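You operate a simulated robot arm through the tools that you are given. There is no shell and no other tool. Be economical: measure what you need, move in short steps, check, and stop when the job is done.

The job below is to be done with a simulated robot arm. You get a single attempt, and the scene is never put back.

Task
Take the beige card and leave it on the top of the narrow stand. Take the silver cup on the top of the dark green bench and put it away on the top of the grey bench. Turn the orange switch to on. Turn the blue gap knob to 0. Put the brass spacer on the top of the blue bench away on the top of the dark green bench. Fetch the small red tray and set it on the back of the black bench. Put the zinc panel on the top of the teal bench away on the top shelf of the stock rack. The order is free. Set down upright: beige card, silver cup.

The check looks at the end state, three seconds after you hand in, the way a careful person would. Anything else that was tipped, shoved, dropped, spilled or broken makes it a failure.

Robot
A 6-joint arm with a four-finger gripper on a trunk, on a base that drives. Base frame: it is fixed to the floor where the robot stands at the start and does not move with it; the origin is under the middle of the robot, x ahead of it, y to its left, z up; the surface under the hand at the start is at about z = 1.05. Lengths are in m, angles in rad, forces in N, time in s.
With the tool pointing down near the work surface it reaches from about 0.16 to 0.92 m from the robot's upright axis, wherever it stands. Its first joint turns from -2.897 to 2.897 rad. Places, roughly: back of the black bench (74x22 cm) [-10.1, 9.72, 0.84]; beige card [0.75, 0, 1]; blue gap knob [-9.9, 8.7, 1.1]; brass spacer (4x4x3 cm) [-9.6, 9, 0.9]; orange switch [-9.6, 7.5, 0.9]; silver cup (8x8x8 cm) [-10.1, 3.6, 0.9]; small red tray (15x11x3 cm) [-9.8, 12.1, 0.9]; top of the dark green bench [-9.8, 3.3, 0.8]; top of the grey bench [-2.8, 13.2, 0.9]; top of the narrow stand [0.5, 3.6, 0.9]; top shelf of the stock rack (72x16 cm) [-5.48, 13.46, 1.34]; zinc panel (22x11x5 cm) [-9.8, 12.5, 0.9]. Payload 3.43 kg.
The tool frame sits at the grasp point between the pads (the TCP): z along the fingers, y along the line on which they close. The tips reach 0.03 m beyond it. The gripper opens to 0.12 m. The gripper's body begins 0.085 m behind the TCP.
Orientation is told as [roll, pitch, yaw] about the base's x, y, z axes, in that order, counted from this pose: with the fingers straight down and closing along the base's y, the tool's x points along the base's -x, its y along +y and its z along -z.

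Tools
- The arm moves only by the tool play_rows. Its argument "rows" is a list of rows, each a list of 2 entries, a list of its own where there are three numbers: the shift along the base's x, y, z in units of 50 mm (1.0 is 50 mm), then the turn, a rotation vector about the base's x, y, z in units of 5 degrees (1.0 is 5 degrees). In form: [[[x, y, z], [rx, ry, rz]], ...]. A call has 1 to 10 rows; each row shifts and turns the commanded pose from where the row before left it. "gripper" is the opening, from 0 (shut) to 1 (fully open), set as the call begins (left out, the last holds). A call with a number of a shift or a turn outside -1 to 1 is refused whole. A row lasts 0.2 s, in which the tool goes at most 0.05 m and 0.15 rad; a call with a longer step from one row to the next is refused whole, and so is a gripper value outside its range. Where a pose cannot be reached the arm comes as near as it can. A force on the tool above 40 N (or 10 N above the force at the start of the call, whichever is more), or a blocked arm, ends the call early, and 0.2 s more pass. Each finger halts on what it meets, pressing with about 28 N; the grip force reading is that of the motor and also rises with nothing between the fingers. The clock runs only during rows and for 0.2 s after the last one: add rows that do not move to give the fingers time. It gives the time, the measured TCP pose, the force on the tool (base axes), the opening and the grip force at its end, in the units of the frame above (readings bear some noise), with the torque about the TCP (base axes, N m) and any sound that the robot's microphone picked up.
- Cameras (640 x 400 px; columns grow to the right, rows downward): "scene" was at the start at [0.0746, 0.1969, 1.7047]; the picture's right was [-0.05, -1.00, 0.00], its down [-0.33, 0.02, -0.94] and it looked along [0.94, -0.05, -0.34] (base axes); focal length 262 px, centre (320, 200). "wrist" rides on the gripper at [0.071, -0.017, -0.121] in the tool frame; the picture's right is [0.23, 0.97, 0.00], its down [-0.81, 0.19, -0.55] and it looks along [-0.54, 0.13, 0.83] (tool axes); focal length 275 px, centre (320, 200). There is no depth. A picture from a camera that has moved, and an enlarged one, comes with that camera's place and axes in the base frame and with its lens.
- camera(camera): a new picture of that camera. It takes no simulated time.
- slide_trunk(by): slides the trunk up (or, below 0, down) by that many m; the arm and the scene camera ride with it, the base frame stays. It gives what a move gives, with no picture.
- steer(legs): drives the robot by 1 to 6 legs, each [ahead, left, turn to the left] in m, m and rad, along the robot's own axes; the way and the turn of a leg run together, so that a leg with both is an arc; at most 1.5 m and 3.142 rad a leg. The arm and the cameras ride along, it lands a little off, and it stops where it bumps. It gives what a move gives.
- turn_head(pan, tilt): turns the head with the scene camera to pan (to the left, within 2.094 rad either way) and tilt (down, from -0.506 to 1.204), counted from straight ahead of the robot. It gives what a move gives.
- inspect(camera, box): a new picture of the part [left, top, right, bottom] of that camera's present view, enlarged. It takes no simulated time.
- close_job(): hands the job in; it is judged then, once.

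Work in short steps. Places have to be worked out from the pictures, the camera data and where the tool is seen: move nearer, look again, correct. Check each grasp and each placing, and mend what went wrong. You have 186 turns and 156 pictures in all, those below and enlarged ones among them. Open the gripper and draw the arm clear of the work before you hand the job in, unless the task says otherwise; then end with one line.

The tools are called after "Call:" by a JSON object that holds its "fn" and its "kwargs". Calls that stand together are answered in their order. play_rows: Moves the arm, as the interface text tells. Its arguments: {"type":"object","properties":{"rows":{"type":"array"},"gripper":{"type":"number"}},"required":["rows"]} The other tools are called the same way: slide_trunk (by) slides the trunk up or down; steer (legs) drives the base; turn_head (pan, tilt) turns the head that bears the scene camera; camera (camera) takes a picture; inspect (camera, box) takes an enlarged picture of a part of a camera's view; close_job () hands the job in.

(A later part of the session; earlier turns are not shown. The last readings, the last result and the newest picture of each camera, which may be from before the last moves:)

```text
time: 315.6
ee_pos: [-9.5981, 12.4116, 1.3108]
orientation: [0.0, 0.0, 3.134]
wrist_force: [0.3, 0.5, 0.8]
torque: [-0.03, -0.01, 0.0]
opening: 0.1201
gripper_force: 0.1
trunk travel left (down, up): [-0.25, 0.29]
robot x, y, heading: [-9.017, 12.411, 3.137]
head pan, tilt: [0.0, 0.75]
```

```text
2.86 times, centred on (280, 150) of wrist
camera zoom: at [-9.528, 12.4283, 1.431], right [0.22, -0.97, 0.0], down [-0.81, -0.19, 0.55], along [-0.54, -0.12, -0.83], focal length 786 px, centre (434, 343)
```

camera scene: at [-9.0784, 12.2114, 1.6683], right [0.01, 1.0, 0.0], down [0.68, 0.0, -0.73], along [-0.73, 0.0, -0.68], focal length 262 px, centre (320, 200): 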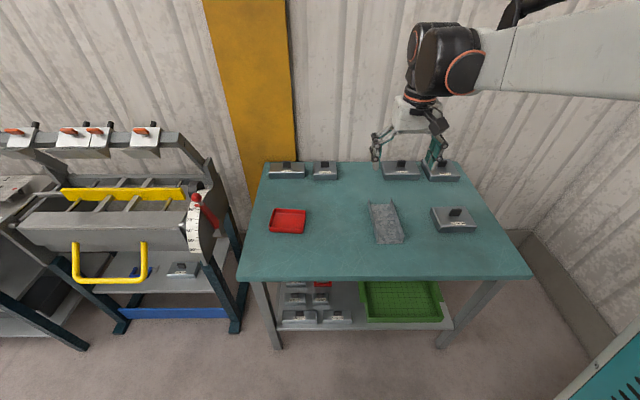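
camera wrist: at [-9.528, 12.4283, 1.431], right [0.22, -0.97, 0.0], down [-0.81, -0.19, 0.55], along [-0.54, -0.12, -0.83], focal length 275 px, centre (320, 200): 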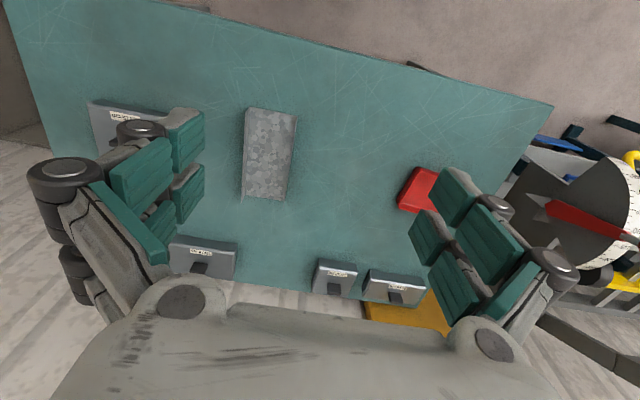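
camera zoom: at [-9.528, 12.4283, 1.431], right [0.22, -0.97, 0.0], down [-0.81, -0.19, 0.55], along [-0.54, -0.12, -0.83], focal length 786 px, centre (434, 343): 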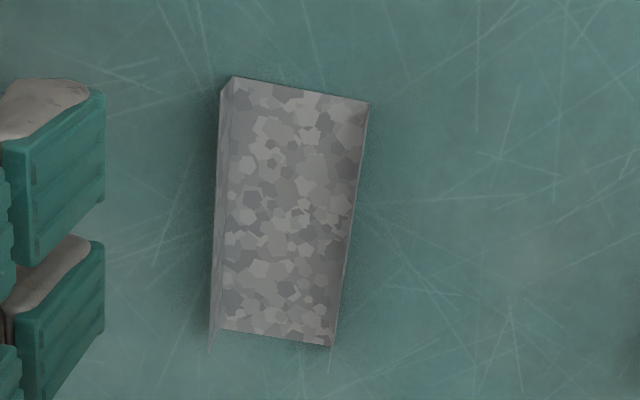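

The zinc panel is an open channel, ~0.22 along x, ~0.10 wide in y, centred near (-9.82, 12.484). I'll straddle its width; first move above it and check.

Call:
{"fn": "play_rows", "kwargs": {"rows": [[[-0.74, 0.24, 0], [0, 0, 0]], [[-0.74, 0.24, 0], [0, 0, 0]], [[-0.74, 0.24, 0], [0, 0, 0]], [[-0.74, 0.24, 0], [0, 0, 0]], [[-0.74, 0.24, 0], [0, 0, 0]], [[-0.74, 0.24, 0], [0, 0, 0]], [[0, 0, -0.9], [0, 0, 0]], [[0, 0, -0.9], [0, 0, 0]], [[0, 0, -0.9], [0, 0, 0]], [[0, 0, -0.9], [0, 0, 0]]]}}

Call:
{"fn": "play_rows", "kwargs": {"rows": [[[0, 0, -0.6], [0, 0, 0]], [[0, 0, 0], [0, 0, 0]]]}}

Call:
{"fn": "camera", "kwargs": {"camera": "wrist"}}

Call:
{"fn": "inspect", "kwargs": {"camera": "scene", "box": [320, 140, 480, 260]}}

```text
time: 317.8
ee_pos: [-9.8224, 12.4841, 1.1295]
orientation: [0.001, -0.001, 3.134]
wrist_force: [0.9, 0.1, 1.2]
torque: [-0.01, 0.0, -0.01]
opening: 0.1199
gripper_force: 0.0
trunk travel left (down, up): [-0.25, 0.29]
robot x, y, heading: [-9.0159, 12.4073, 3.135]
head pan, tilt: [0.0, 0.75]
```

```text
time: 318.4
ee_pos: [-9.8195, 12.4845, 1.0998]
orientation: [0.001, -0.002, 3.135]
wrist_force: [0.1, 0.1, -1.0]
torque: [-0.01, -0.03, -0.04]
opening: 0.1202
gripper_force: 0.2
trunk travel left (down, up): [-0.25, 0.29]
robot x, y, heading: [-9.0158, 12.41, 3.136]
head pan, tilt: [0.0, 0.75]
```

```text
92 pictures are left
camera wrist: at [-9.75, 12.5007, 1.2195], right [0.22, -0.97, 0.0], down [-0.81, -0.19, 0.55], along [-0.54, -0.12, -0.83], focal length 275 px, centre (320, 200)
```

wrist: 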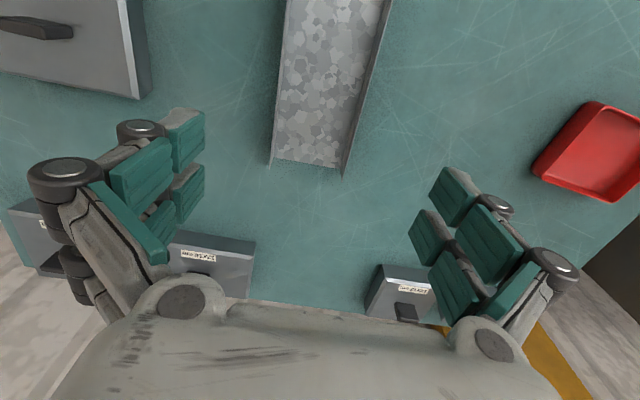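

```text
3.33 times, centred on (400, 200) of scene
camera zoom: at [-9.079, 12.2115, 1.6682], right [0.01, 1.0, 0.0], down [0.68, 0.0, -0.73], along [-0.73, 0.0, -0.68], focal length 875 px, centre (53, 200)
```

zoom: 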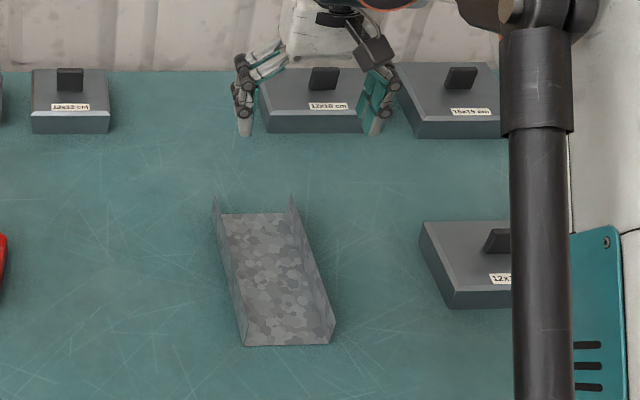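

Width is ~0.107, clearance ~6 mm per side; centre y≈12.481. Descend to just above the walls and check.

Call:
{"fn": "play_rows", "kwargs": {"rows": [[[0, -0.06, -0.9], [0, 0, 0]], [[0, 0, -0.9], [0, 0, 0]], [[0, 0, -0.8], [0, 0, 0]], [[0, 0, 0], [0, 0, 0]]]}}

Call:
{"fn": "camera", "kwargs": {"camera": "wrist"}}

Call:
{"fn": "inspect", "kwargs": {"camera": "scene", "box": [330, 150, 450, 250]}}

```text
time: 319.4
ee_pos: [-9.821, 12.4808, 0.9712]
orientation: [0.001, -0.002, 3.134]
wrist_force: [-0.6, -0.6, 0.1]
torque: [-0.02, -0.03, -0.03]
opening: 0.1197
gripper_force: 0.1
trunk travel left (down, up): [-0.25, 0.29]
robot x, y, heading: [-9.013, 12.4071, 3.136]
head pan, tilt: [0.0, 0.75]
```

```text
90 pictures are left
camera wrist: at [-9.7504, 12.4979, 1.0917], right [0.22, -0.97, 0.0], down [-0.81, -0.19, 0.55], along [-0.54, -0.12, -0.83], focal length 275 px, centre (320, 200)
```

wrist: 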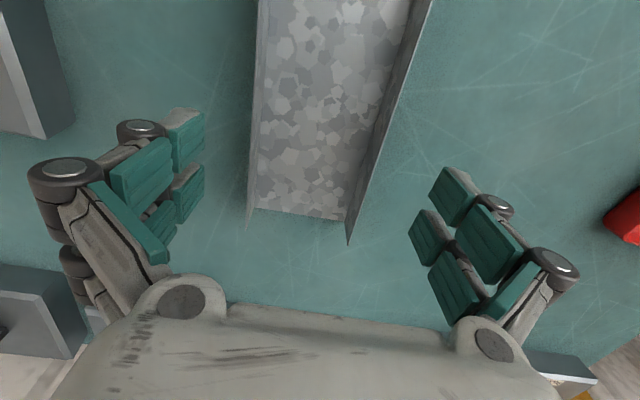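

```text
4.00 times, centred on (390, 200) of scene
camera zoom: at [-9.0789, 12.2114, 1.6683], right [0.01, 1.0, 0.0], down [0.68, 0.0, -0.73], along [-0.73, 0.0, -0.68], focal length 1050 px, centre (40, 200)
```

zoom: 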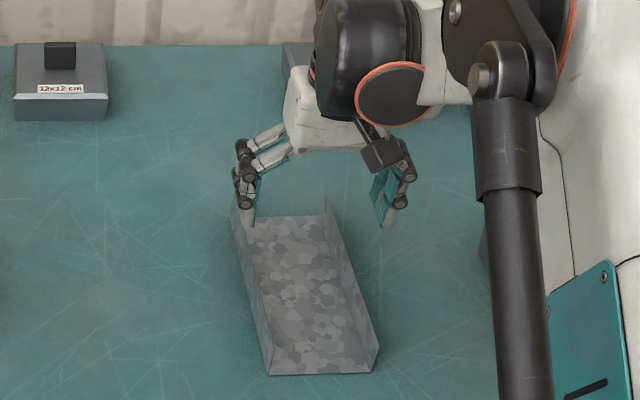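

Aligned within a couple of mm. Descend around the walls slowly.

Call:
{"fn": "play_rows", "kwargs": {"rows": [[[0, 0.04, -0.5], [0, 0, 0]], [[0, 0, -0.5], [0, 0, 0]], [[0, 0, -0.4], [0, 0, 0]], [[0, 0, -0.3], [0, 0, 0]], [[0, 0, 0], [0, 0, 0]]]}}

Call:
{"fn": "inspect", "kwargs": {"camera": "scene", "box": [340, 170, 440, 250]}}

Call:
{"fn": "camera", "kwargs": {"camera": "wrist"}}

```text
time: 320.6
ee_pos: [-9.8213, 12.4829, 0.8854]
orientation: [0.0, -0.003, 3.135]
wrist_force: [-0.3, 0.7, 0.8]
torque: [0.03, -0.02, 0.0]
opening: 0.12
gripper_force: 0.1
trunk travel left (down, up): [-0.25, 0.29]
robot x, y, heading: [-9.0173, 12.4091, 3.128]
head pan, tilt: [0.0, 0.75]
```

```text
5.00 times, centred on (390, 210) of scene
camera zoom: at [-9.0787, 12.2114, 1.6682], right [0.01, 1.0, 0.0], down [0.68, 0.0, -0.73], along [-0.73, 0.0, -0.68], focal length 1312 px, centre (-30, 150)
```

zoom: 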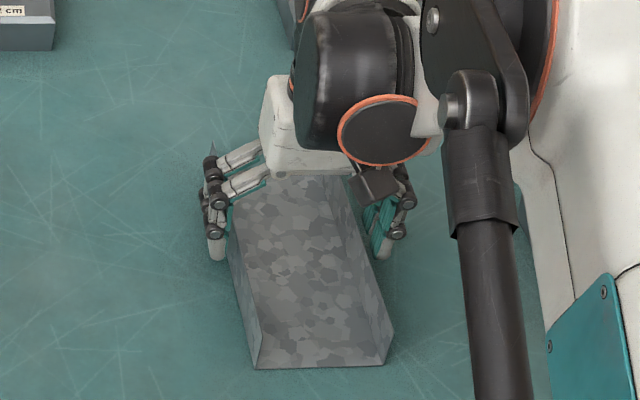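

```text
87 pictures are left
camera wrist: at [-9.7508, 12.4999, 1.0052], right [0.22, -0.97, 0.0], down [-0.81, -0.19, 0.55], along [-0.54, -0.12, -0.83], focal length 275 px, centre (320, 200)
```

wrist: 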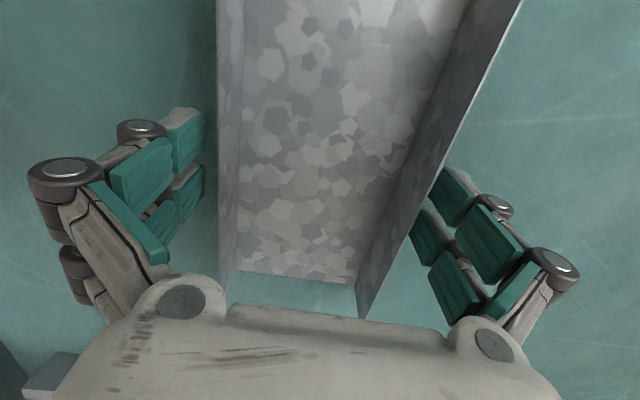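

Both fingers straddle the walls. Close and lift a little.

Call:
{"fn": "play_rows", "kwargs": {"rows": [[[0, 0, 0], [0, 0, 0]], [[0, 0, 0], [0, 0, 0]], [[0, 0, 0], [0, 0, 0]]], "gripper": 0}}

Call:
{"fn": "play_rows", "kwargs": {"rows": [[[0, 0, 0.4], [0, 0, 0]], [[0, 0, 0.7], [0, 0, 0]], [[0, 0, 0.9], [0, 0, 0]], [[0, 0, 0], [0, 0, 0]]]}}

Call:
{"fn": "camera", "kwargs": {"camera": "scene"}}

Call:
{"fn": "camera", "kwargs": {"camera": "wrist"}}

```text
time: 321.4
ee_pos: [-9.8199, 12.4818, 0.8848]
orientation: [-0.001, -0.001, 3.135]
wrist_force: [-0.3, -0.5, 5.3]
torque: [-0.06, -0.35, 0.0]
opening: 0.1028
gripper_force: 27.8
trunk travel left (down, up): [-0.25, 0.29]
robot x, y, heading: [-9.0167, 12.408, 3.133]
head pan, tilt: [0.0, 0.75]
```

```text
time: 322.4
ee_pos: [-9.8218, 12.4819, 0.9873]
orientation: [-0.001, -0.003, 3.136]
wrist_force: [-0.6, -0.2, -2.7]
torque: [0.0, 0.0, 0.01]
opening: 0.1027
gripper_force: 28.7
trunk travel left (down, up): [-0.25, 0.29]
robot x, y, heading: [-9.0137, 12.4121, 3.131]
head pan, tilt: [0.0, 0.75]
```

```text
86 pictures are left
camera scene: at [-9.0789, 12.2115, 1.6681], right [0.01, 1.0, 0.0], down [0.68, 0.0, -0.73], along [-0.73, 0.0, -0.68], focal length 262 px, centre (320, 200)
```

scene: 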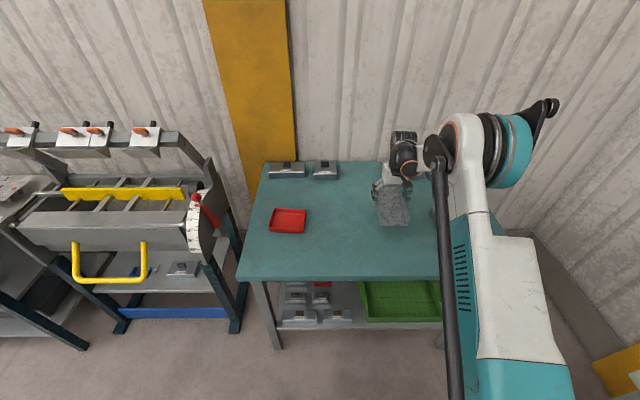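

```text
85 pictures are left
camera wrist: at [-9.7508, 12.4997, 1.1074], right [0.22, -0.97, 0.0], down [-0.81, -0.19, 0.55], along [-0.54, -0.12, -0.83], focal length 275 px, centre (320, 200)
```

wrist: 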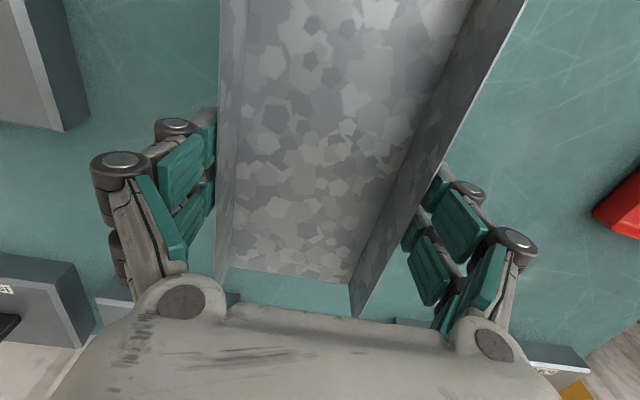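

Panel held well. Lift, retract, back up, and turn round to the east (via south).

Call:
{"fn": "play_rows", "kwargs": {"rows": [[[0, 0, 0.9], [0, 0, 0]], [[0, 0, 0.9], [0, 0, 0]], [[0, 0, 0.9], [0, 0, 0]], [[0, 0, 0.9], [0, 0, 0]], [[0, 0, 0.9], [0, 0, 0]], [[0, 0, 0.9], [0, 0, 0]], [[0, 0, 0.9], [0, 0, 0]], [[0, 0, 0.9], [0, 0, 0]], [[0.8, -0.2, 0], [0, 0, 0]], [[0.8, -0.2, 0], [0, 0, 0]]]}}

Call:
{"fn": "play_rows", "kwargs": {"rows": [[[0.8, -0.2, 0], [0, 0, 0]], [[0.8, -0.2, 0], [0, 0, 0]], [[0.8, -0.2, 0], [0, 0, 0]], [[0.6, -0.2, 0], [0, 0, 0]], [[0, 0, 0], [0, 0, 0]]]}}

Call:
{"fn": "steer", "kwargs": {"legs": [[-0.4, 0, 0], [0, 0, 1.5708], [0, 0, 1.5708], [1.4, 0, 0]]}}

Call:
{"fn": "turn_head", "kwargs": {"pan": 0.4, "tilt": 0.3}}

Call:
{"fn": "camera", "kwargs": {"camera": "scene"}}

```text
time: 324.6
ee_pos: [-9.7391, 12.4598, 1.3452]
orientation: [0.0, -0.001, 3.134]
wrist_force: [0.6, -0.2, -2.6]
torque: [0.0, 0.02, -0.06]
opening: 0.1025
gripper_force: 27.5
trunk travel left (down, up): [-0.25, 0.29]
robot x, y, heading: [-9.0131, 12.4076, 3.137]
head pan, tilt: [0.0, 0.75]
```

```text
time: 325.8
ee_pos: [-9.5905, 12.4198, 1.3451]
orientation: [0.0, -0.003, 3.133]
wrist_force: [-0.1, -0.7, -0.9]
torque: [-0.01, 0.0, 0.01]
opening: 0.1025
gripper_force: 28.1
trunk travel left (down, up): [-0.25, 0.29]
robot x, y, heading: [-9.0158, 12.4092, 3.138]
head pan, tilt: [0.0, 0.75]
```

```text
time: 342.4
ee_pos: [-6.6777, 12.3671, 1.3469]
orientation: [0.0, -0.001, -0.026]
wrist_force: [0.0, 0.3, -2.8]
torque: [-0.01, -0.01, 0.03]
opening: 0.1025
gripper_force: 28.2
trunk travel left (down, up): [-0.25, 0.29]
robot x, y, heading: [-7.2491, 12.391, -0.024]
head pan, tilt: [0.0, 0.75]
```

```text
time: 343.3
ee_pos: [-6.6777, 12.3669, 1.3463]
orientation: [-0.001, -0.002, -0.024]
wrist_force: [0.2, 0.1, -2.6]
torque: [-0.03, 0.0, -0.01]
opening: 0.1027
gripper_force: 28.5
trunk travel left (down, up): [-0.25, 0.29]
robot x, y, heading: [-7.2536, 12.3907, -0.022]
head pan, tilt: [0.4, 0.3]
```

```text
84 pictures are left
camera scene: at [-7.1787, 12.6243, 1.7085], right [0.37, -0.93, 0.0], down [-0.28, -0.11, -0.95], along [0.89, 0.35, -0.3], focal length 262 px, centre (320, 200)
```

scene: 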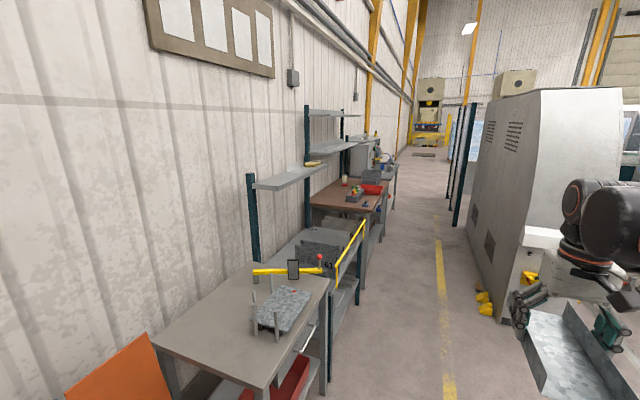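

Drive on to just before the stock rack and look at its top shelf.

Call:
{"fn": "steer", "kwargs": {"legs": [[1.2, 0, 0.022]]}}

Call:
{"fn": "turn_head", "kwargs": {"pan": 1.0, "tilt": 0.3}}

Call:
{"fn": "camera", "kwargs": {"camera": "scene"}}

```text
time: 349.3
ee_pos: [-5.4974, 12.3477, 1.347]
orientation: [-0.001, -0.001, -0.017]
wrist_force: [0.3, 0.2, -2.1]
torque: [-0.02, 0.03, -0.01]
opening: 0.1027
gripper_force: 27.9
trunk travel left (down, up): [-0.25, 0.29]
robot x, y, heading: [-6.073, 12.3633, -0.019]
head pan, tilt: [0.4, 0.3]
```

```text
time: 350.3
ee_pos: [-5.4979, 12.348, 1.3459]
orientation: [0.0, -0.001, -0.017]
wrist_force: [0.4, 0.0, -3.6]
torque: [0.02, -0.01, 0.0]
opening: 0.1027
gripper_force: 28.0
trunk travel left (down, up): [-0.25, 0.29]
robot x, y, heading: [-6.0712, 12.3685, -0.016]
head pan, tilt: [1.0, 0.3]
```

```text
83 pictures are left
camera scene: at [-6.0357, 12.6441, 1.7086], right [0.83, -0.55, 0.0], down [-0.16, -0.25, -0.96], along [0.53, 0.8, -0.3], focal length 262 px, centre (320, 200)
```

scene: 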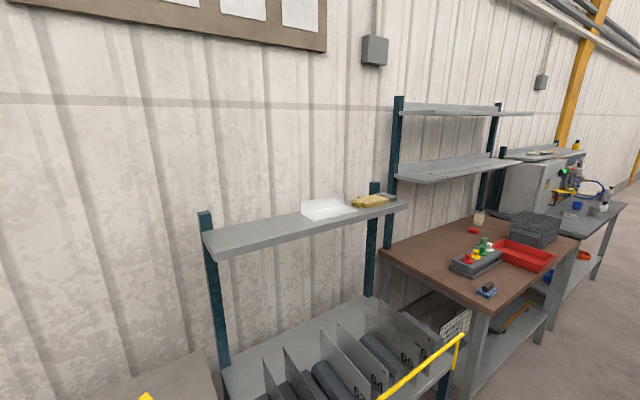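

Free part is the left end of the shelf (x≈-5.84…-5.58). I line up with it, raise the trunk, rotate the panel lengthwise, and look again.

Call:
{"fn": "steer", "kwargs": {"legs": [[0.37, 0, 0.016], [0, 0, 1.5708]]}}

Call:
{"fn": "slide_trunk", "kwargs": {"by": 0.15}}

Call:
{"fn": "play_rows", "kwargs": {"rows": [[[0, 0, 0], [0, 0, 1]], [[0, 0, 0], [0, 0, 1]], [[0, 0, 0], [0, 0, 1]], [[0, 0, 0], [0, 0, 1]], [[0, 0, 0], [0, 0, 1]], [[0, 0, 0], [0, 0, 1]], [[0, 0, 0], [0, 0, 1]], [[0, 0, 0], [0, 0, 1]], [[0, 0, 0], [0, 0, 1]]]}}

Call:
{"fn": "play_rows", "kwargs": {"rows": [[[0, 0, 0], [0, 0, 1]], [[0, 0, 0], [0, 0, 1]], [[0, 0, 0], [0, 0, 1]], [[0, 0, 0], [0, 0, 1]], [[0, 0, 0], [0, 0, 1]], [[0, 0, 0], [0, 0, 1]], [[0, 0, 0], [0, 0, 1]], [[0, 0, 0], [0, 0, 1]], [[0, 0, 0], [0, 0, 1]]]}}

Call:
{"fn": "turn_head", "kwargs": {"pan": 0, "tilt": 0.5}}

Call:
{"fn": "camera", "kwargs": {"camera": "scene"}}

```text
time: 356.5
ee_pos: [-5.7041, 12.936, 1.3455]
orientation: [0.0, -0.002, 1.591]
wrist_force: [-0.9, -0.7, -2.1]
torque: [-0.04, 0.0, 0.0]
opening: 0.1027
gripper_force: 27.8
trunk travel left (down, up): [-0.25, 0.29]
robot x, y, heading: [-5.6989, 12.3643, 1.588]
head pan, tilt: [1.0, 0.3]
```

```text
time: 358.3
ee_pos: [-5.703, 12.9378, 1.496]
orientation: [0.0, -0.003, 1.59]
wrist_force: [-0.3, 0.4, -2.4]
torque: [0.01, 0.01, -0.02]
opening: 0.1027
gripper_force: 28.3
trunk travel left (down, up): [-0.4, 0.14]
robot x, y, heading: [-5.6982, 12.3598, 1.59]
head pan, tilt: [1.0, 0.3]
```

```text
time: 360.3
ee_pos: [-5.7034, 12.9371, 1.4962]
orientation: [0.001, -0.001, 2.378]
wrist_force: [-0.1, -0.3, -3.2]
torque: [0.01, 0.02, 0.01]
opening: 0.1024
gripper_force: 28.5
trunk travel left (down, up): [-0.4, 0.14]
robot x, y, heading: [-5.6992, 12.3598, 1.589]
head pan, tilt: [1.0, 0.3]
```

```text
time: 362.3
ee_pos: [-5.7036, 12.9369, 1.4962]
orientation: [0.001, -0.002, -3.12]
wrist_force: [-0.5, -0.2, -1.8]
torque: [-0.01, -0.03, 0.0]
opening: 0.1027
gripper_force: 28.2
trunk travel left (down, up): [-0.4, 0.14]
robot x, y, heading: [-5.6996, 12.3599, 1.591]
head pan, tilt: [1.0, 0.3]
```

```text
time: 363.5
ee_pos: [-5.7029, 12.9374, 1.4971]
orientation: [0.0, -0.001, -3.12]
wrist_force: [-1.2, -0.2, -2.8]
torque: [0.04, 0.01, -0.01]
opening: 0.1027
gripper_force: 28.2
trunk travel left (down, up): [-0.4, 0.14]
robot x, y, heading: [-5.6985, 12.3633, 1.593]
head pan, tilt: [0.0, 0.499]
```

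```text
82 pictures are left
camera scene: at [-5.8991, 12.4311, 1.8402], right [1.0, 0.02, 0.0], down [0.01, -0.48, -0.88], along [-0.02, 0.88, -0.48], focal length 262 px, centre (320, 200)
```

scene: 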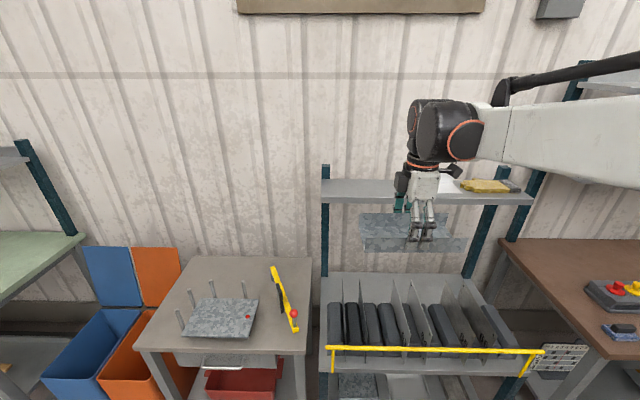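

Call:
{"fn": "inspect", "kwargs": {"camera": "scene", "box": [310, 150, 540, 280]}}

Call:
{"fn": "camera", "kwargs": {"camera": "wrist"}}

```text
2.78 times, centred on (425, 215) of scene
camera zoom: at [-5.8991, 12.4311, 1.8402], right [1.0, 0.02, 0.0], down [0.01, -0.48, -0.88], along [-0.02, 0.88, -0.48], focal length 730 px, centre (28, 158)
```

zoom: 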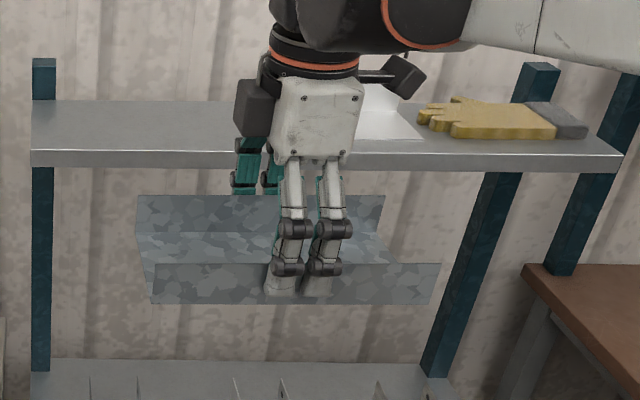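

```text
80 pictures are left
camera wrist: at [-5.6337, 12.9567, 1.617], right [0.25, -0.97, 0.0], down [-0.81, -0.21, 0.55], along [-0.54, -0.14, -0.83], focal length 275 px, centre (320, 200)
```

wrist: 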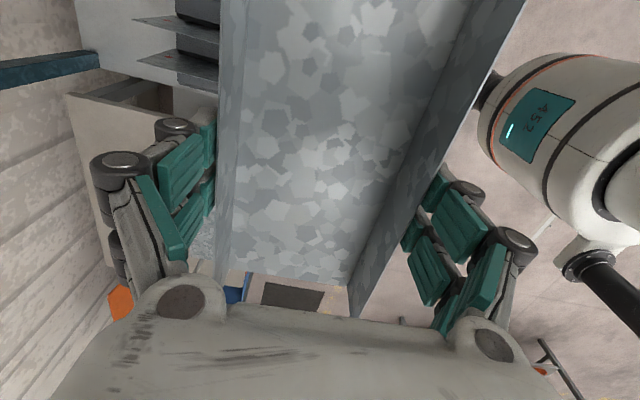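

Plan: panel centre at (-5.72, 13.455), between the left end and the white sheet. Drive 0.27 m closer, then extend over the shelf.

Call:
{"fn": "steer", "kwargs": {"legs": [[0.27, 0, -0.02]]}}

Call:
{"fn": "camera", "kwargs": {"camera": "scene"}}

```text
time: 365.5
ee_pos: [-5.6921, 13.213, 1.4961]
orientation: [0.0, -0.003, 3.138]
wrist_force: [-0.3, 1.0, -3.4]
torque: [-0.06, 0.01, 0.0]
opening: 0.1028
gripper_force: 27.9
trunk travel left (down, up): [-0.4, 0.14]
robot x, y, heading: [-5.7029, 12.6362, 1.57]
head pan, tilt: [0.0, 0.499]
```

```text
79 pictures are left
camera scene: at [-5.8998, 12.7126, 1.8401], right [1.0, 0.0, 0.0], down [0.0, -0.48, -0.88], along [0.0, 0.88, -0.48], focal length 262 px, centre (320, 200)
```

scene: 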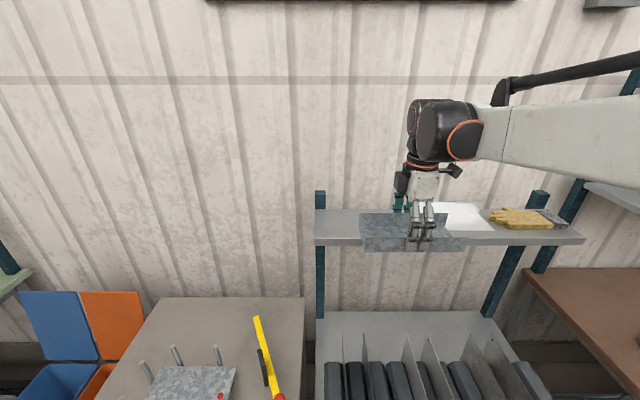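

Extend the panel over the shelf at constant height.

Call:
{"fn": "play_rows", "kwargs": {"rows": [[[-0.11, 0.81, 0], [0, 0, 0]], [[-0.11, 0.81, 0], [0, 0, 0]], [[-0.11, 0.81, 0], [0, 0, 0]], [[-0.11, 0.81, 0], [0, 0, 0]], [[-0.11, 0.81, 0], [0, 0, 0]], [[0, 0.8, 0], [0, 0, 0]], [[0, 0, -0.6], [0, 0, 0]], [[0, 0, -0.6], [0, 0, 0]], [[0, 0, 0], [0, 0, 0]]]}}

Call:
{"fn": "camera", "kwargs": {"camera": "scene"}}

Call:
{"fn": "inspect", "kwargs": {"camera": "scene", "box": [300, 160, 500, 285]}}

Call:
{"fn": "camera", "kwargs": {"camera": "wrist"}}

```text
time: 367.5
ee_pos: [-5.722, 13.4545, 1.4359]
orientation: [-0.002, 0.0, 3.137]
wrist_force: [0.3, -0.7, -2.2]
torque: [0.03, -0.01, 0.0]
opening: 0.1028
gripper_force: 28.1
trunk travel left (down, up): [-0.4, 0.14]
robot x, y, heading: [-5.7004, 12.6371, 1.565]
head pan, tilt: [0.0, 0.499]
```

```text
78 pictures are left
camera scene: at [-5.8999, 12.7099, 1.8403], right [1.0, 0.0, 0.0], down [0.0, -0.48, -0.88], along [0.0, 0.88, -0.48], focal length 262 px, centre (320, 200)
```

scene: 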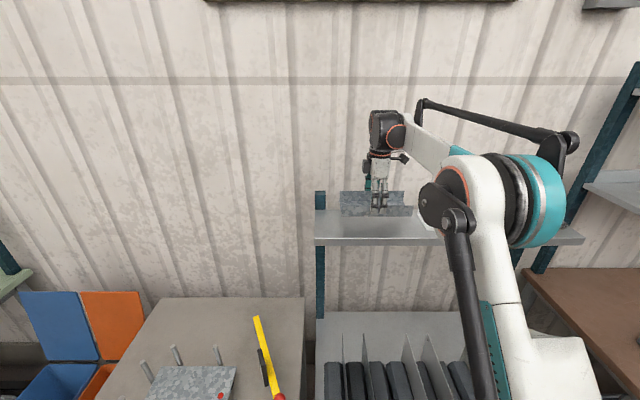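

```text
3.20 times, centred on (400, 222) of scene
camera zoom: at [-5.8999, 12.7099, 1.8403], right [1.0, 0.0, 0.0], down [0.0, -0.48, -0.88], along [0.0, 0.88, -0.48], focal length 840 px, centre (64, 128)
```

zoom: 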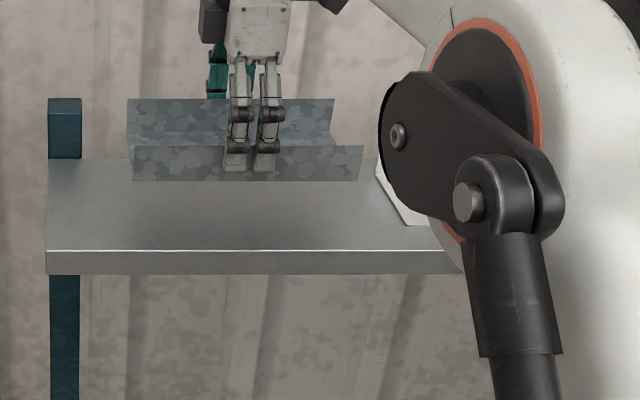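

```text
76 pictures are left
camera wrist: at [-5.6517, 13.473, 1.5572], right [0.23, -0.97, 0.0], down [-0.81, -0.19, 0.55], along [-0.54, -0.12, -0.83], focal length 275 px, centre (320, 200)
```

wrist: 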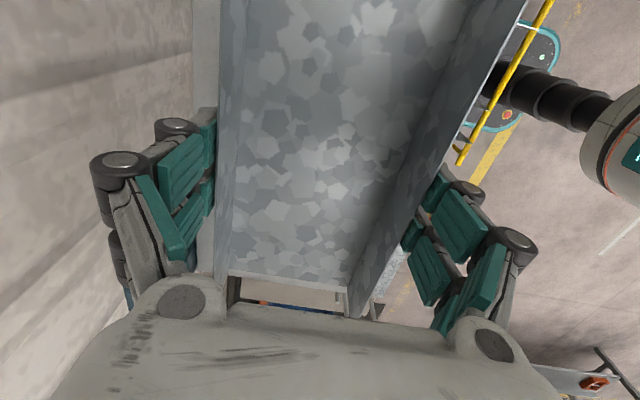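

Panel spans x -5.83…-5.61, 5 cm clear of the sheet and within the shelf depth. Lower to contact.

Call:
{"fn": "play_rows", "kwargs": {"rows": [[[0, 0, -0.5], [0, 0, 0]], [[0, 0, -0.3], [0, 0, 0]], [[0, 0, -0.15], [0, 0, 0]], [[0, 0, -0.1], [0, 0, 0]], [[0, 0, -0.1], [0, 0, 0]], [[0, 0, 0], [0, 0, 0]]]}}

Call:
{"fn": "inspect", "kwargs": {"camera": "scene", "box": [300, 160, 500, 285]}}

```text
time: 368.9
ee_pos: [-5.7198, 13.4564, 1.3796]
orientation: [0.0, -0.003, 3.138]
wrist_force: [0.5, 0.4, -1.5]
torque: [-0.03, 0.02, 0.01]
opening: 0.1028
gripper_force: 27.8
trunk travel left (down, up): [-0.4, 0.14]
robot x, y, heading: [-5.7027, 12.6347, 1.565]
head pan, tilt: [0.0, 0.499]
```

```text
3.20 times, centred on (400, 222) of scene
camera zoom: at [-5.8998, 12.711, 1.8402], right [1.0, 0.0, 0.0], down [0.0, -0.48, -0.88], along [0.0, 0.88, -0.48], focal length 840 px, centre (64, 128)
```

zoom: 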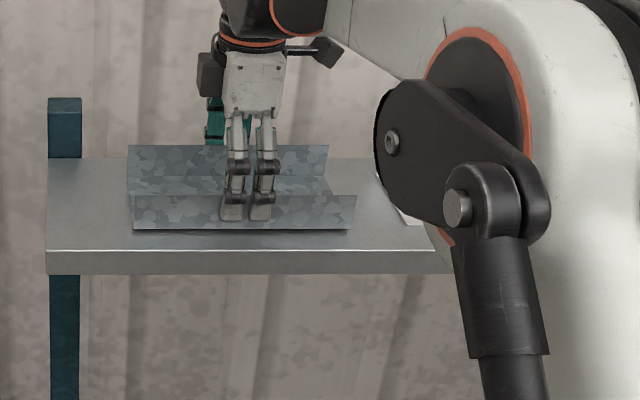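

Nearly down (thin shadow). Continue in 2–3 mm steps.

Call:
{"fn": "play_rows", "kwargs": {"rows": [[[0, 0, -0.05], [0, 0, 0]], [[0, 0, -0.05], [0, 0, 0]], [[0, 0, -0.03], [0, 0, 0]], [[0, 0, 0], [0, 0, 0]]]}}

```text
time: 369.9
ee_pos: [-5.7201, 13.4552, 1.3735]
orientation: [-0.002, -0.001, 3.14]
wrist_force: [-1.4, 4.1, 14.3]
torque: [0.11, 0.03, 0.02]
opening: 0.1029
gripper_force: 27.4
trunk travel left (down, up): [-0.4, 0.14]
robot x, y, heading: [-5.6983, 12.6364, 1.567]
head pan, tilt: [0.0, 0.499]
```

Contact (14 N). Release, rise and check.

Call:
{"fn": "play_rows", "kwargs": {"rows": [[[0, 0, 0], [0, 0, 0]], [[0, 0, 0], [0, 0, 0]], [[0, 0, 0], [0, 0, 0]]], "gripper": 1}}

Call:
{"fn": "play_rows", "kwargs": {"rows": [[[0, 0, 0.3], [0, 0, 0]], [[0, 0, 0.7], [0, 0, 0]], [[0, 0, 0.9], [0, 0, 0]], [[0, 0, 0.9], [0, 0, 0]], [[0, -0.9, 0], [0, 0, 0]], [[0, -0.9, 0], [0, 0, 0]], [[0, -0.9, 0], [0, 0, 0]], [[0, -0.9, 0], [0, 0, 0]], [[0, -0.9, 0], [0, 0, 0]]]}}

Call:
{"fn": "inspect", "kwargs": {"camera": "scene", "box": [300, 160, 500, 285]}}

```text
time: 370.7
ee_pos: [-5.7195, 13.4552, 1.3726]
orientation: [0.0, -0.001, 3.136]
wrist_force: [0.1, 0.0, 0.3]
torque: [0.0, 0.01, 0.02]
opening: 0.12
gripper_force: 0.2
trunk travel left (down, up): [-0.4, 0.14]
robot x, y, heading: [-5.6968, 12.6358, 1.568]
head pan, tilt: [0.0, 0.499]
```

```text
time: 372.7
ee_pos: [-5.7183, 13.2287, 1.5141]
orientation: [-0.001, -0.002, 3.138]
wrist_force: [0.0, -1.1, -0.2]
torque: [0.1, 0.01, -0.01]
opening: 0.1201
gripper_force: 0.0
trunk travel left (down, up): [-0.4, 0.14]
robot x, y, heading: [-5.7003, 12.6358, 1.566]
head pan, tilt: [0.0, 0.499]
```

```text
3.20 times, centred on (400, 222) of scene
camera zoom: at [-5.8997, 12.7073, 1.8404], right [1.0, 0.0, 0.0], down [0.0, -0.48, -0.88], along [0.0, 0.88, -0.48], focal length 840 px, centre (64, 128)
```

zoom: 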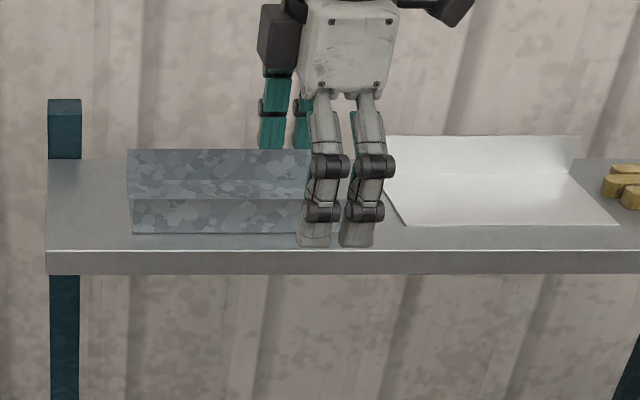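

Panel sits on the shelf properly. Lower the trunk, back off and return to the teal bench for the red tray.

Call:
{"fn": "steer", "kwargs": {"legs": [[-0.25, 0, 0], [0, 0, 1.5708], [1.4, 0, 0], [1.4, 0, 0]]}}

Call:
{"fn": "slide_trunk", "kwargs": {"by": -0.15}}

Call:
{"fn": "turn_head", "kwargs": {"pan": 0, "tilt": 0.5}}

Call:
{"fn": "camera", "kwargs": {"camera": "scene"}}

```text
time: 391.4
ee_pos: [-9.0816, 12.4246, 1.514]
orientation: [0.0, -0.002, -1.595]
wrist_force: [-0.1, 0.6, -0.7]
torque: [-0.01, 0.0, 0.01]
opening: 0.1201
gripper_force: 0.0
trunk travel left (down, up): [-0.4, 0.14]
robot x, y, heading: [-8.4836, 12.4324, 3.115]
head pan, tilt: [0.0, 0.499]
```

```text
time: 393.1
ee_pos: [-9.0808, 12.4247, 1.3634]
orientation: [0.0, -0.001, -1.596]
wrist_force: [0.6, 0.8, -0.3]
torque: [-0.02, -0.03, -0.01]
opening: 0.1201
gripper_force: 0.0
trunk travel left (down, up): [-0.25, 0.29]
robot x, y, heading: [-8.4862, 12.4323, 3.12]
head pan, tilt: [0.0, 0.499]
```

```text
time: 393.7
ee_pos: [-9.0811, 12.4252, 1.3638]
orientation: [0.0, -0.003, -1.595]
wrist_force: [0.9, -1.7, 0.3]
torque: [0.02, -0.01, 0.0]
opening: 0.1199
gripper_force: 0.0
trunk travel left (down, up): [-0.25, 0.29]
robot x, y, heading: [-8.4867, 12.4291, 3.118]
head pan, tilt: [0.0, 0.499]
```

```text
73 pictures are left
camera scene: at [-8.56, 12.2328, 1.6902], right [0.03, 1.0, 0.0], down [0.48, -0.01, -0.88], along [-0.88, 0.02, -0.48], focal length 262 px, centre (320, 200)
```

scene: 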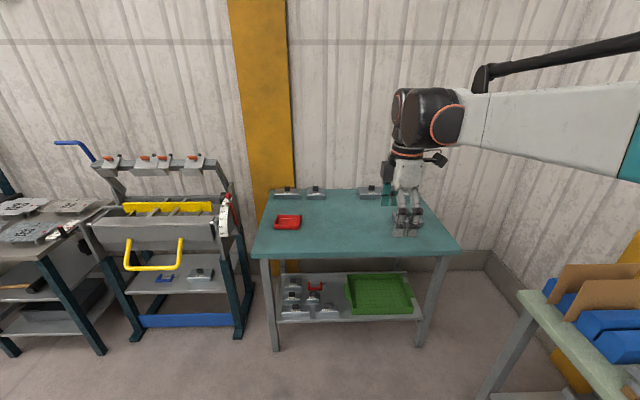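

Drive to (-9.0, 12.1) in front of the tray and look closely.

Call:
{"fn": "steer", "kwargs": {"legs": [[0.53, 0.31, 0.022]]}}

Call:
{"fn": "turn_head", "kwargs": {"pan": 0, "tilt": 0.8}}

Call:
{"fn": "inspect", "kwargs": {"camera": "scene", "box": [260, 150, 420, 250]}}

Call:
{"fn": "camera", "kwargs": {"camera": "wrist"}}

```text
time: 397.2
ee_pos: [-9.6127, 12.1063, 1.3634]
orientation: [0.0, -0.001, -1.577]
wrist_force: [-0.4, -0.7, -0.3]
torque: [0.05, 0.01, -0.02]
opening: 0.1201
gripper_force: 0.0
trunk travel left (down, up): [-0.25, 0.29]
robot x, y, heading: [-9.0156, 12.1245, 3.13]
head pan, tilt: [0.0, 0.499]
```

```text
time: 398.0
ee_pos: [-9.6122, 12.1078, 1.3641]
orientation: [-0.001, -0.001, -1.578]
wrist_force: [-0.8, 0.1, -0.3]
torque: [-0.04, 0.03, 0.0]
opening: 0.12
gripper_force: 0.1
trunk travel left (down, up): [-0.25, 0.29]
robot x, y, heading: [-9.021, 12.1236, 3.135]
head pan, tilt: [0.0, 0.799]
```

```text
4.00 times, centred on (340, 200) of scene
camera zoom: at [-9.0781, 11.9257, 1.6643], right [0.01, 1.0, 0.0], down [0.72, 0.0, -0.7], along [-0.7, 0.0, -0.72], focal length 1050 px, centre (240, 200)
```

zoom: 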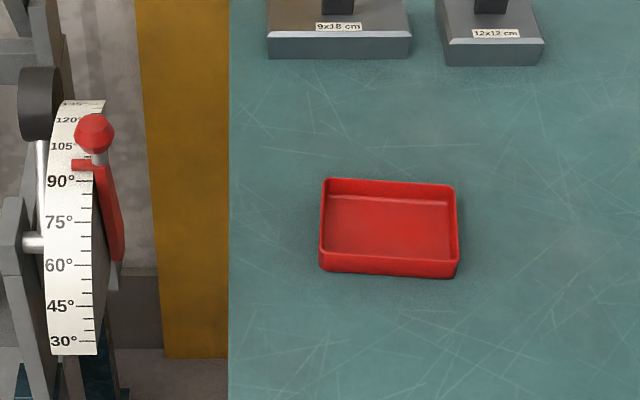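

```text
71 pictures are left
camera wrist: at [-9.6302, 12.1803, 1.4836], right [0.97, 0.22, 0.0], down [0.19, -0.81, 0.55], along [0.12, -0.54, -0.83], focal length 275 px, centre (320, 200)
```

wrist: 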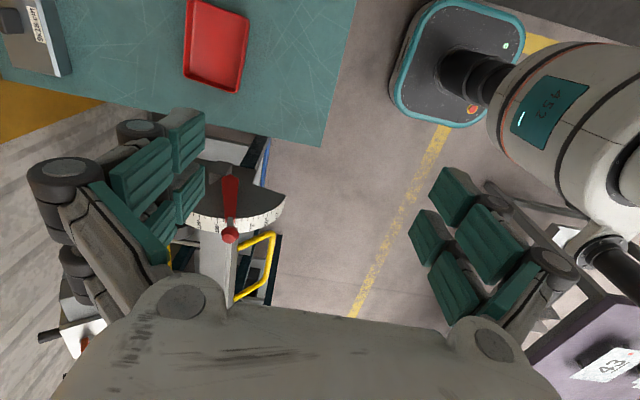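

Tray rim spans about x -9.86…-9.75, y 12.01…12.145, rotated ≈-5°. I'll pinch its front wall at (-9.752, 12.072). Move above it with the opening reduced and yaw aligned.

Call:
{"fn": "play_rows", "kwargs": {"rows": [[[-0.7, -0.18, 0], [0, 0, -0.9]], [[-0.7, -0.18, 0], [0, 0, 0]], [[-0.7, -0.18, 0], [0, 0, 0]], [[-0.7, -0.18, 0], [0, 0, 0]], [[0, 0, -0.9], [0, 0, 0]], [[0, 0, -0.9], [0, 0, 0]], [[0, 0, -0.9], [0, 0, 0]], [[0, 0, -0.9], [0, 0, 0]], [[0, 0, -0.9], [0, 0, 0]], [[0, 0, -0.9], [0, 0, 0]]], "gripper": 0.45}}

Call:
{"fn": "play_rows", "kwargs": {"rows": [[[0, 0, -0.9], [0, 0, 0]], [[0, 0, -0.6], [0, 0, 0]], [[0, 0, 0], [0, 0, 0]]]}}

Call:
{"fn": "camera", "kwargs": {"camera": "wrist"}}

Call:
{"fn": "inspect", "kwargs": {"camera": "scene", "box": [310, 160, 410, 235]}}

```text
time: 400.2
ee_pos: [-9.7541, 12.0736, 1.0959]
orientation: [0.0, -0.001, -1.656]
wrist_force: [0.0, -0.2, -0.7]
torque: [0.01, 0.0, 0.01]
opening: 0.0539
gripper_force: 0.0
trunk travel left (down, up): [-0.25, 0.29]
robot x, y, heading: [-9.0157, 12.1261, 3.14]
head pan, tilt: [0.0, 0.799]
```

```text
time: 401.0
ee_pos: [-9.7523, 12.0717, 1.0203]
orientation: [-0.001, -0.001, -1.656]
wrist_force: [0.1, -0.3, 0.2]
torque: [0.03, 0.03, 0.02]
opening: 0.054
gripper_force: 0.0
trunk travel left (down, up): [-0.25, 0.29]
robot x, y, heading: [-9.0205, 12.1232, 3.132]
head pan, tilt: [0.0, 0.799]
```

```text
70 pictures are left
camera wrist: at [-9.765, 12.1456, 1.1405], right [0.99, 0.15, 0.0], down [0.12, -0.82, 0.55], along [0.08, -0.55, -0.83], focal length 275 px, centre (320, 200)
```

wrist: 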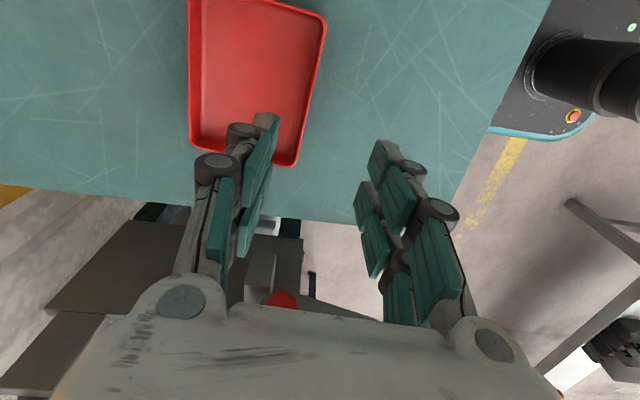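

```text
5.33 times, centred on (360, 198) of scene
camera zoom: at [-9.0779, 11.9257, 1.6643], right [0.01, 1.0, 0.0], down [0.72, 0.0, -0.7], along [-0.7, 0.0, -0.72], focal length 1400 px, centre (107, 213)
```

zoom: 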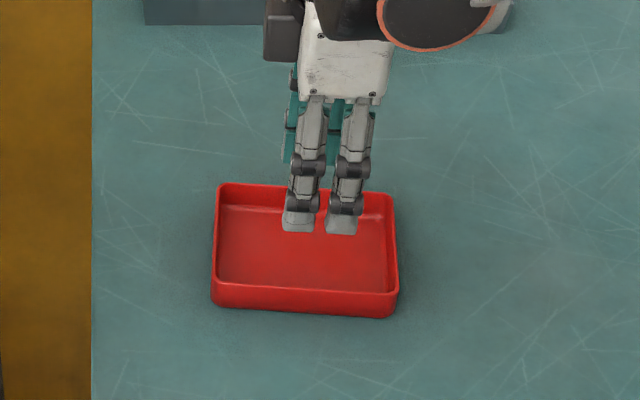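

Refined: front wall at x≈-9.767, rim z≈0.87. Shift 15 mm and descend to 0.882.

Call:
{"fn": "play_rows", "kwargs": {"rows": [[[-0.31, 0.02, 0], [0, 0, -0.2]], [[0, 0, -0.8], [0, 0, 0]], [[0, 0, -0.8], [0, 0, 0]], [[0, 0, 0], [0, 0, 0]]]}}

Call:
{"fn": "camera", "kwargs": {"camera": "wrist"}}

Call:
{"fn": "inspect", "kwargs": {"camera": "scene", "box": [310, 160, 410, 235]}}

```text
time: 402.0
ee_pos: [-9.7683, 12.0721, 0.9398]
orientation: [-0.001, -0.001, -1.673]
wrist_force: [0.2, -0.5, 0.2]
torque: [-0.01, -0.02, 0.02]
opening: 0.0539
gripper_force: 0.1
trunk travel left (down, up): [-0.25, 0.29]
robot x, y, heading: [-9.0177, 12.1234, 3.14]
head pan, tilt: [0.0, 0.799]
```

```text
68 pictures are left
camera wrist: at [-9.7788, 12.1463, 1.0599], right [0.99, 0.13, 0.0], down [0.11, -0.83, 0.55], along [0.07, -0.55, -0.83], focal length 275 px, centre (320, 200)
```

wrist: 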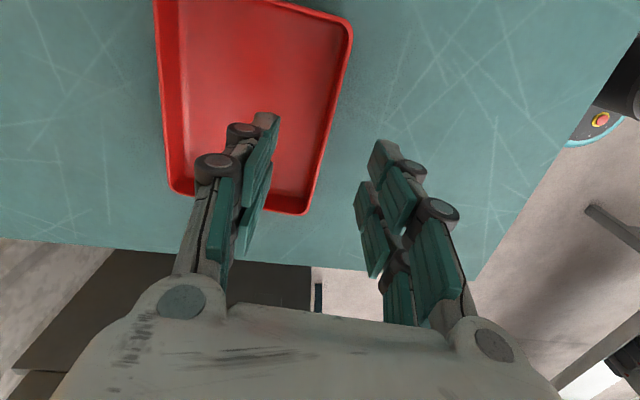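

```text
5.33 times, centred on (360, 198) of scene
camera zoom: at [-9.0783, 11.9257, 1.6643], right [0.01, 1.0, 0.0], down [0.72, 0.0, -0.7], along [-0.7, 0.0, -0.72], focal length 1400 px, centre (107, 213)
```

zoom: 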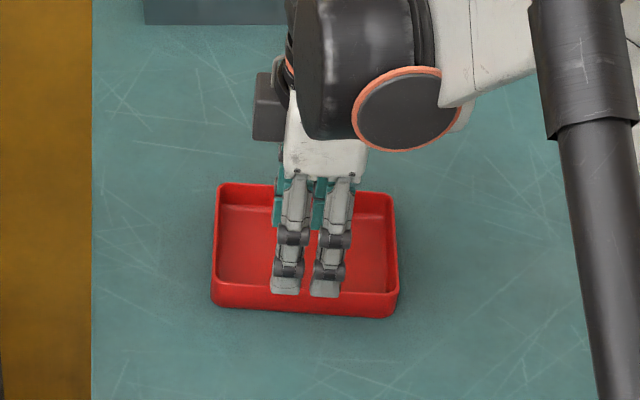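

Wall lies between the fingers. Descend the last 57 mm and close.

Call:
{"fn": "play_rows", "kwargs": {"rows": [[[0, 0, -0.5], [0, 0, 0]], [[0, 0, -0.4], [0, 0, 0]], [[0, 0, -0.22], [0, 0, 0]], [[0, 0, 0], [0, 0, 0]]]}}

Call:
{"fn": "inspect", "kwargs": {"camera": "scene", "box": [310, 160, 410, 235]}}

Call:
{"fn": "play_rows", "kwargs": {"rows": [[[0, 0, 0], [0, 0, 0]], [[0, 0, 0], [0, 0, 0]], [[0, 0, 0], [0, 0, 0]]], "gripper": 0}}

Call:
{"fn": "camera", "kwargs": {"camera": "wrist"}}

```text
time: 403.0
ee_pos: [-9.7697, 12.0729, 0.8831]
orientation: [-0.001, -0.001, -1.674]
wrist_force: [1.1, 0.3, 0.2]
torque: [0.0, 0.02, -0.04]
opening: 0.0541
gripper_force: 0.0
trunk travel left (down, up): [-0.25, 0.29]
robot x, y, heading: [-9.0179, 12.1248, 3.132]
head pan, tilt: [0.0, 0.799]
```

```text
5.33 times, centred on (360, 198) of scene
camera zoom: at [-9.0784, 11.9257, 1.6642], right [0.01, 1.0, 0.0], down [0.72, 0.0, -0.7], along [-0.7, 0.0, -0.72], focal length 1400 px, centre (107, 213)
```

zoom: 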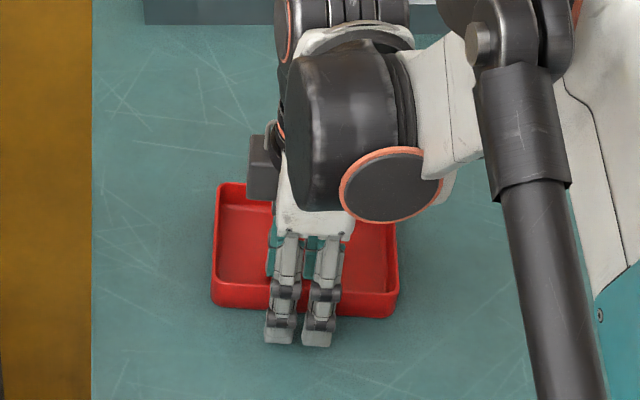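

```text
time: 403.8
ee_pos: [-9.7684, 12.0729, 0.8831]
orientation: [-0.001, -0.001, -1.672]
wrist_force: [0.2, 0.1, -0.3]
torque: [-0.08, 0.03, 0.05]
opening: 0.0059
gripper_force: 27.8
trunk travel left (down, up): [-0.25, 0.29]
robot x, y, heading: [-9.0154, 12.1245, 3.135]
head pan, tilt: [0.0, 0.799]
```

```text
65 pictures are left
camera wrist: at [-9.7793, 12.1464, 1.004], right [0.99, 0.13, 0.0], down [0.11, -0.83, 0.55], along [0.07, -0.55, -0.83], focal length 275 px, centre (320, 200)
```

wrist: 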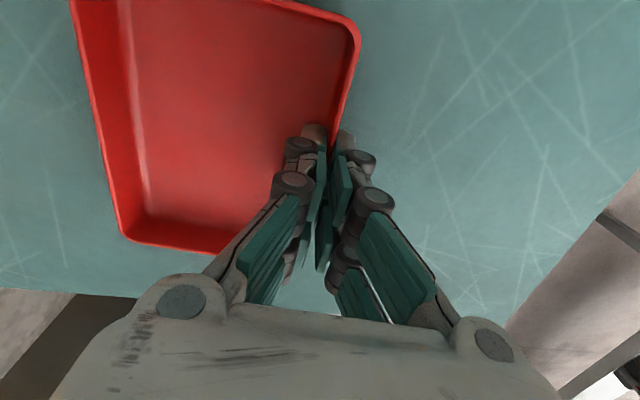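

Wall pinched (6 mm). Lift and check.

Call:
{"fn": "play_rows", "kwargs": {"rows": [[[0, 0, 0.4], [0, 0, 0]], [[0, 0, 0.8], [0, 0, 0]], [[0, 0, 0.9], [0, 0, 0]], [[0, 0, 0.9], [0, 0, 0]], [[0, 0, 0.9], [0, 0, 0]], [[0, 0, 0.9], [0, 0, 0]], [[0, 0, 0.9], [0, 0, 0]], [[0, 0, 0.9], [0, 0, 0]], [[0.9, 0, 0.3], [0, 0, 0]], [[0.9, 0, 0.3], [0, 0, 0]]]}}

Call:
{"fn": "camera", "kwargs": {"camera": "scene"}}

```text
time: 406.0
ee_pos: [-9.6742, 12.0717, 1.2435]
orientation: [-0.002, -0.002, -1.674]
wrist_force: [0.2, -0.1, -0.7]
torque: [-0.04, 0.01, 0.03]
opening: 0.0059
gripper_force: 27.6
trunk travel left (down, up): [-0.25, 0.29]
robot x, y, heading: [-9.0198, 12.1233, 3.135]
head pan, tilt: [0.0, 0.799]
```

```text
64 pictures are left
camera scene: at [-9.0766, 11.9258, 1.6643], right [0.01, 1.0, 0.0], down [0.72, 0.0, -0.7], along [-0.7, 0.0, -0.72], focal length 262 px, centre (320, 200)
```

scene: 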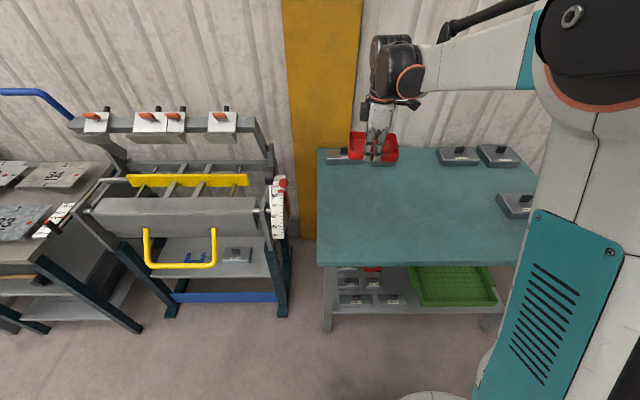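

Tray is held level. Raise it, turn south, drive to y≈9.75, and look before turning to the black bench.

Call:
{"fn": "play_rows", "kwargs": {"rows": [[[0.6, 0, 0.7], [0, 0, 0]], [[0.6, 0, 0.7], [0, 0, 0]], [[0, 0, 0.9], [0, 0, 0]], [[0, 0, 0.9], [0, 0, 0]], [[0, 0, 0.9], [0, 0, 0]], [[0, 0, 0], [0, 0, 0]]]}}

Call:
{"fn": "steer", "kwargs": {"legs": [[0, 0, 1.577], [1.3, 0, 0]]}}

Call:
{"fn": "turn_head", "kwargs": {"pan": -0.35, "tilt": 0.45}}

Call:
{"fn": "camera", "kwargs": {"camera": "scene"}}

```text
time: 407.4
ee_pos: [-9.6172, 12.0738, 1.4462]
orientation: [0.0, -0.003, -1.674]
wrist_force: [-0.1, 0.0, -1.2]
torque: [-0.01, -0.03, 0.01]
opening: 0.0059
gripper_force: 28.3
trunk travel left (down, up): [-0.25, 0.29]
robot x, y, heading: [-9.0169, 12.1213, 3.133]
head pan, tilt: [0.0, 0.799]
```

```text
time: 417.8
ee_pos: [-8.9837, 10.2143, 1.4459]
orientation: [-0.001, -0.002, -0.107]
wrist_force: [0.3, 0.7, -0.1]
torque: [0.05, 0.03, 0.0]
opening: 0.006
gripper_force: 27.7
trunk travel left (down, up): [-0.25, 0.29]
robot x, y, heading: [-9.0304, 10.8139, -1.584]
head pan, tilt: [0.0, 0.799]
```

```text
time: 418.6
ee_pos: [-8.9824, 10.2151, 1.4458]
orientation: [-0.001, -0.003, -0.108]
wrist_force: [0.6, 0.6, -0.5]
torque: [0.03, 0.01, 0.02]
opening: 0.006
gripper_force: 27.9
trunk travel left (down, up): [-0.25, 0.29]
robot x, y, heading: [-9.0356, 10.8181, -1.577]
head pan, tilt: [-0.351, 0.45]
```

```text
63 pictures are left
camera scene: at [-8.8625, 10.7483, 1.6946], right [-0.94, 0.35, 0.0], down [0.15, 0.41, -0.9], along [-0.32, -0.84, -0.44], focal length 262 px, centre (320, 200)
```

scene: 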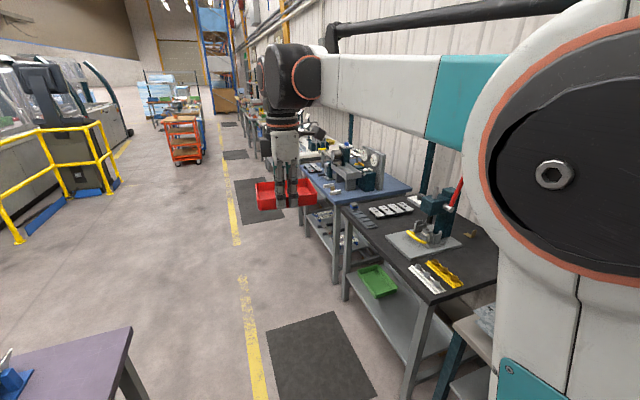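

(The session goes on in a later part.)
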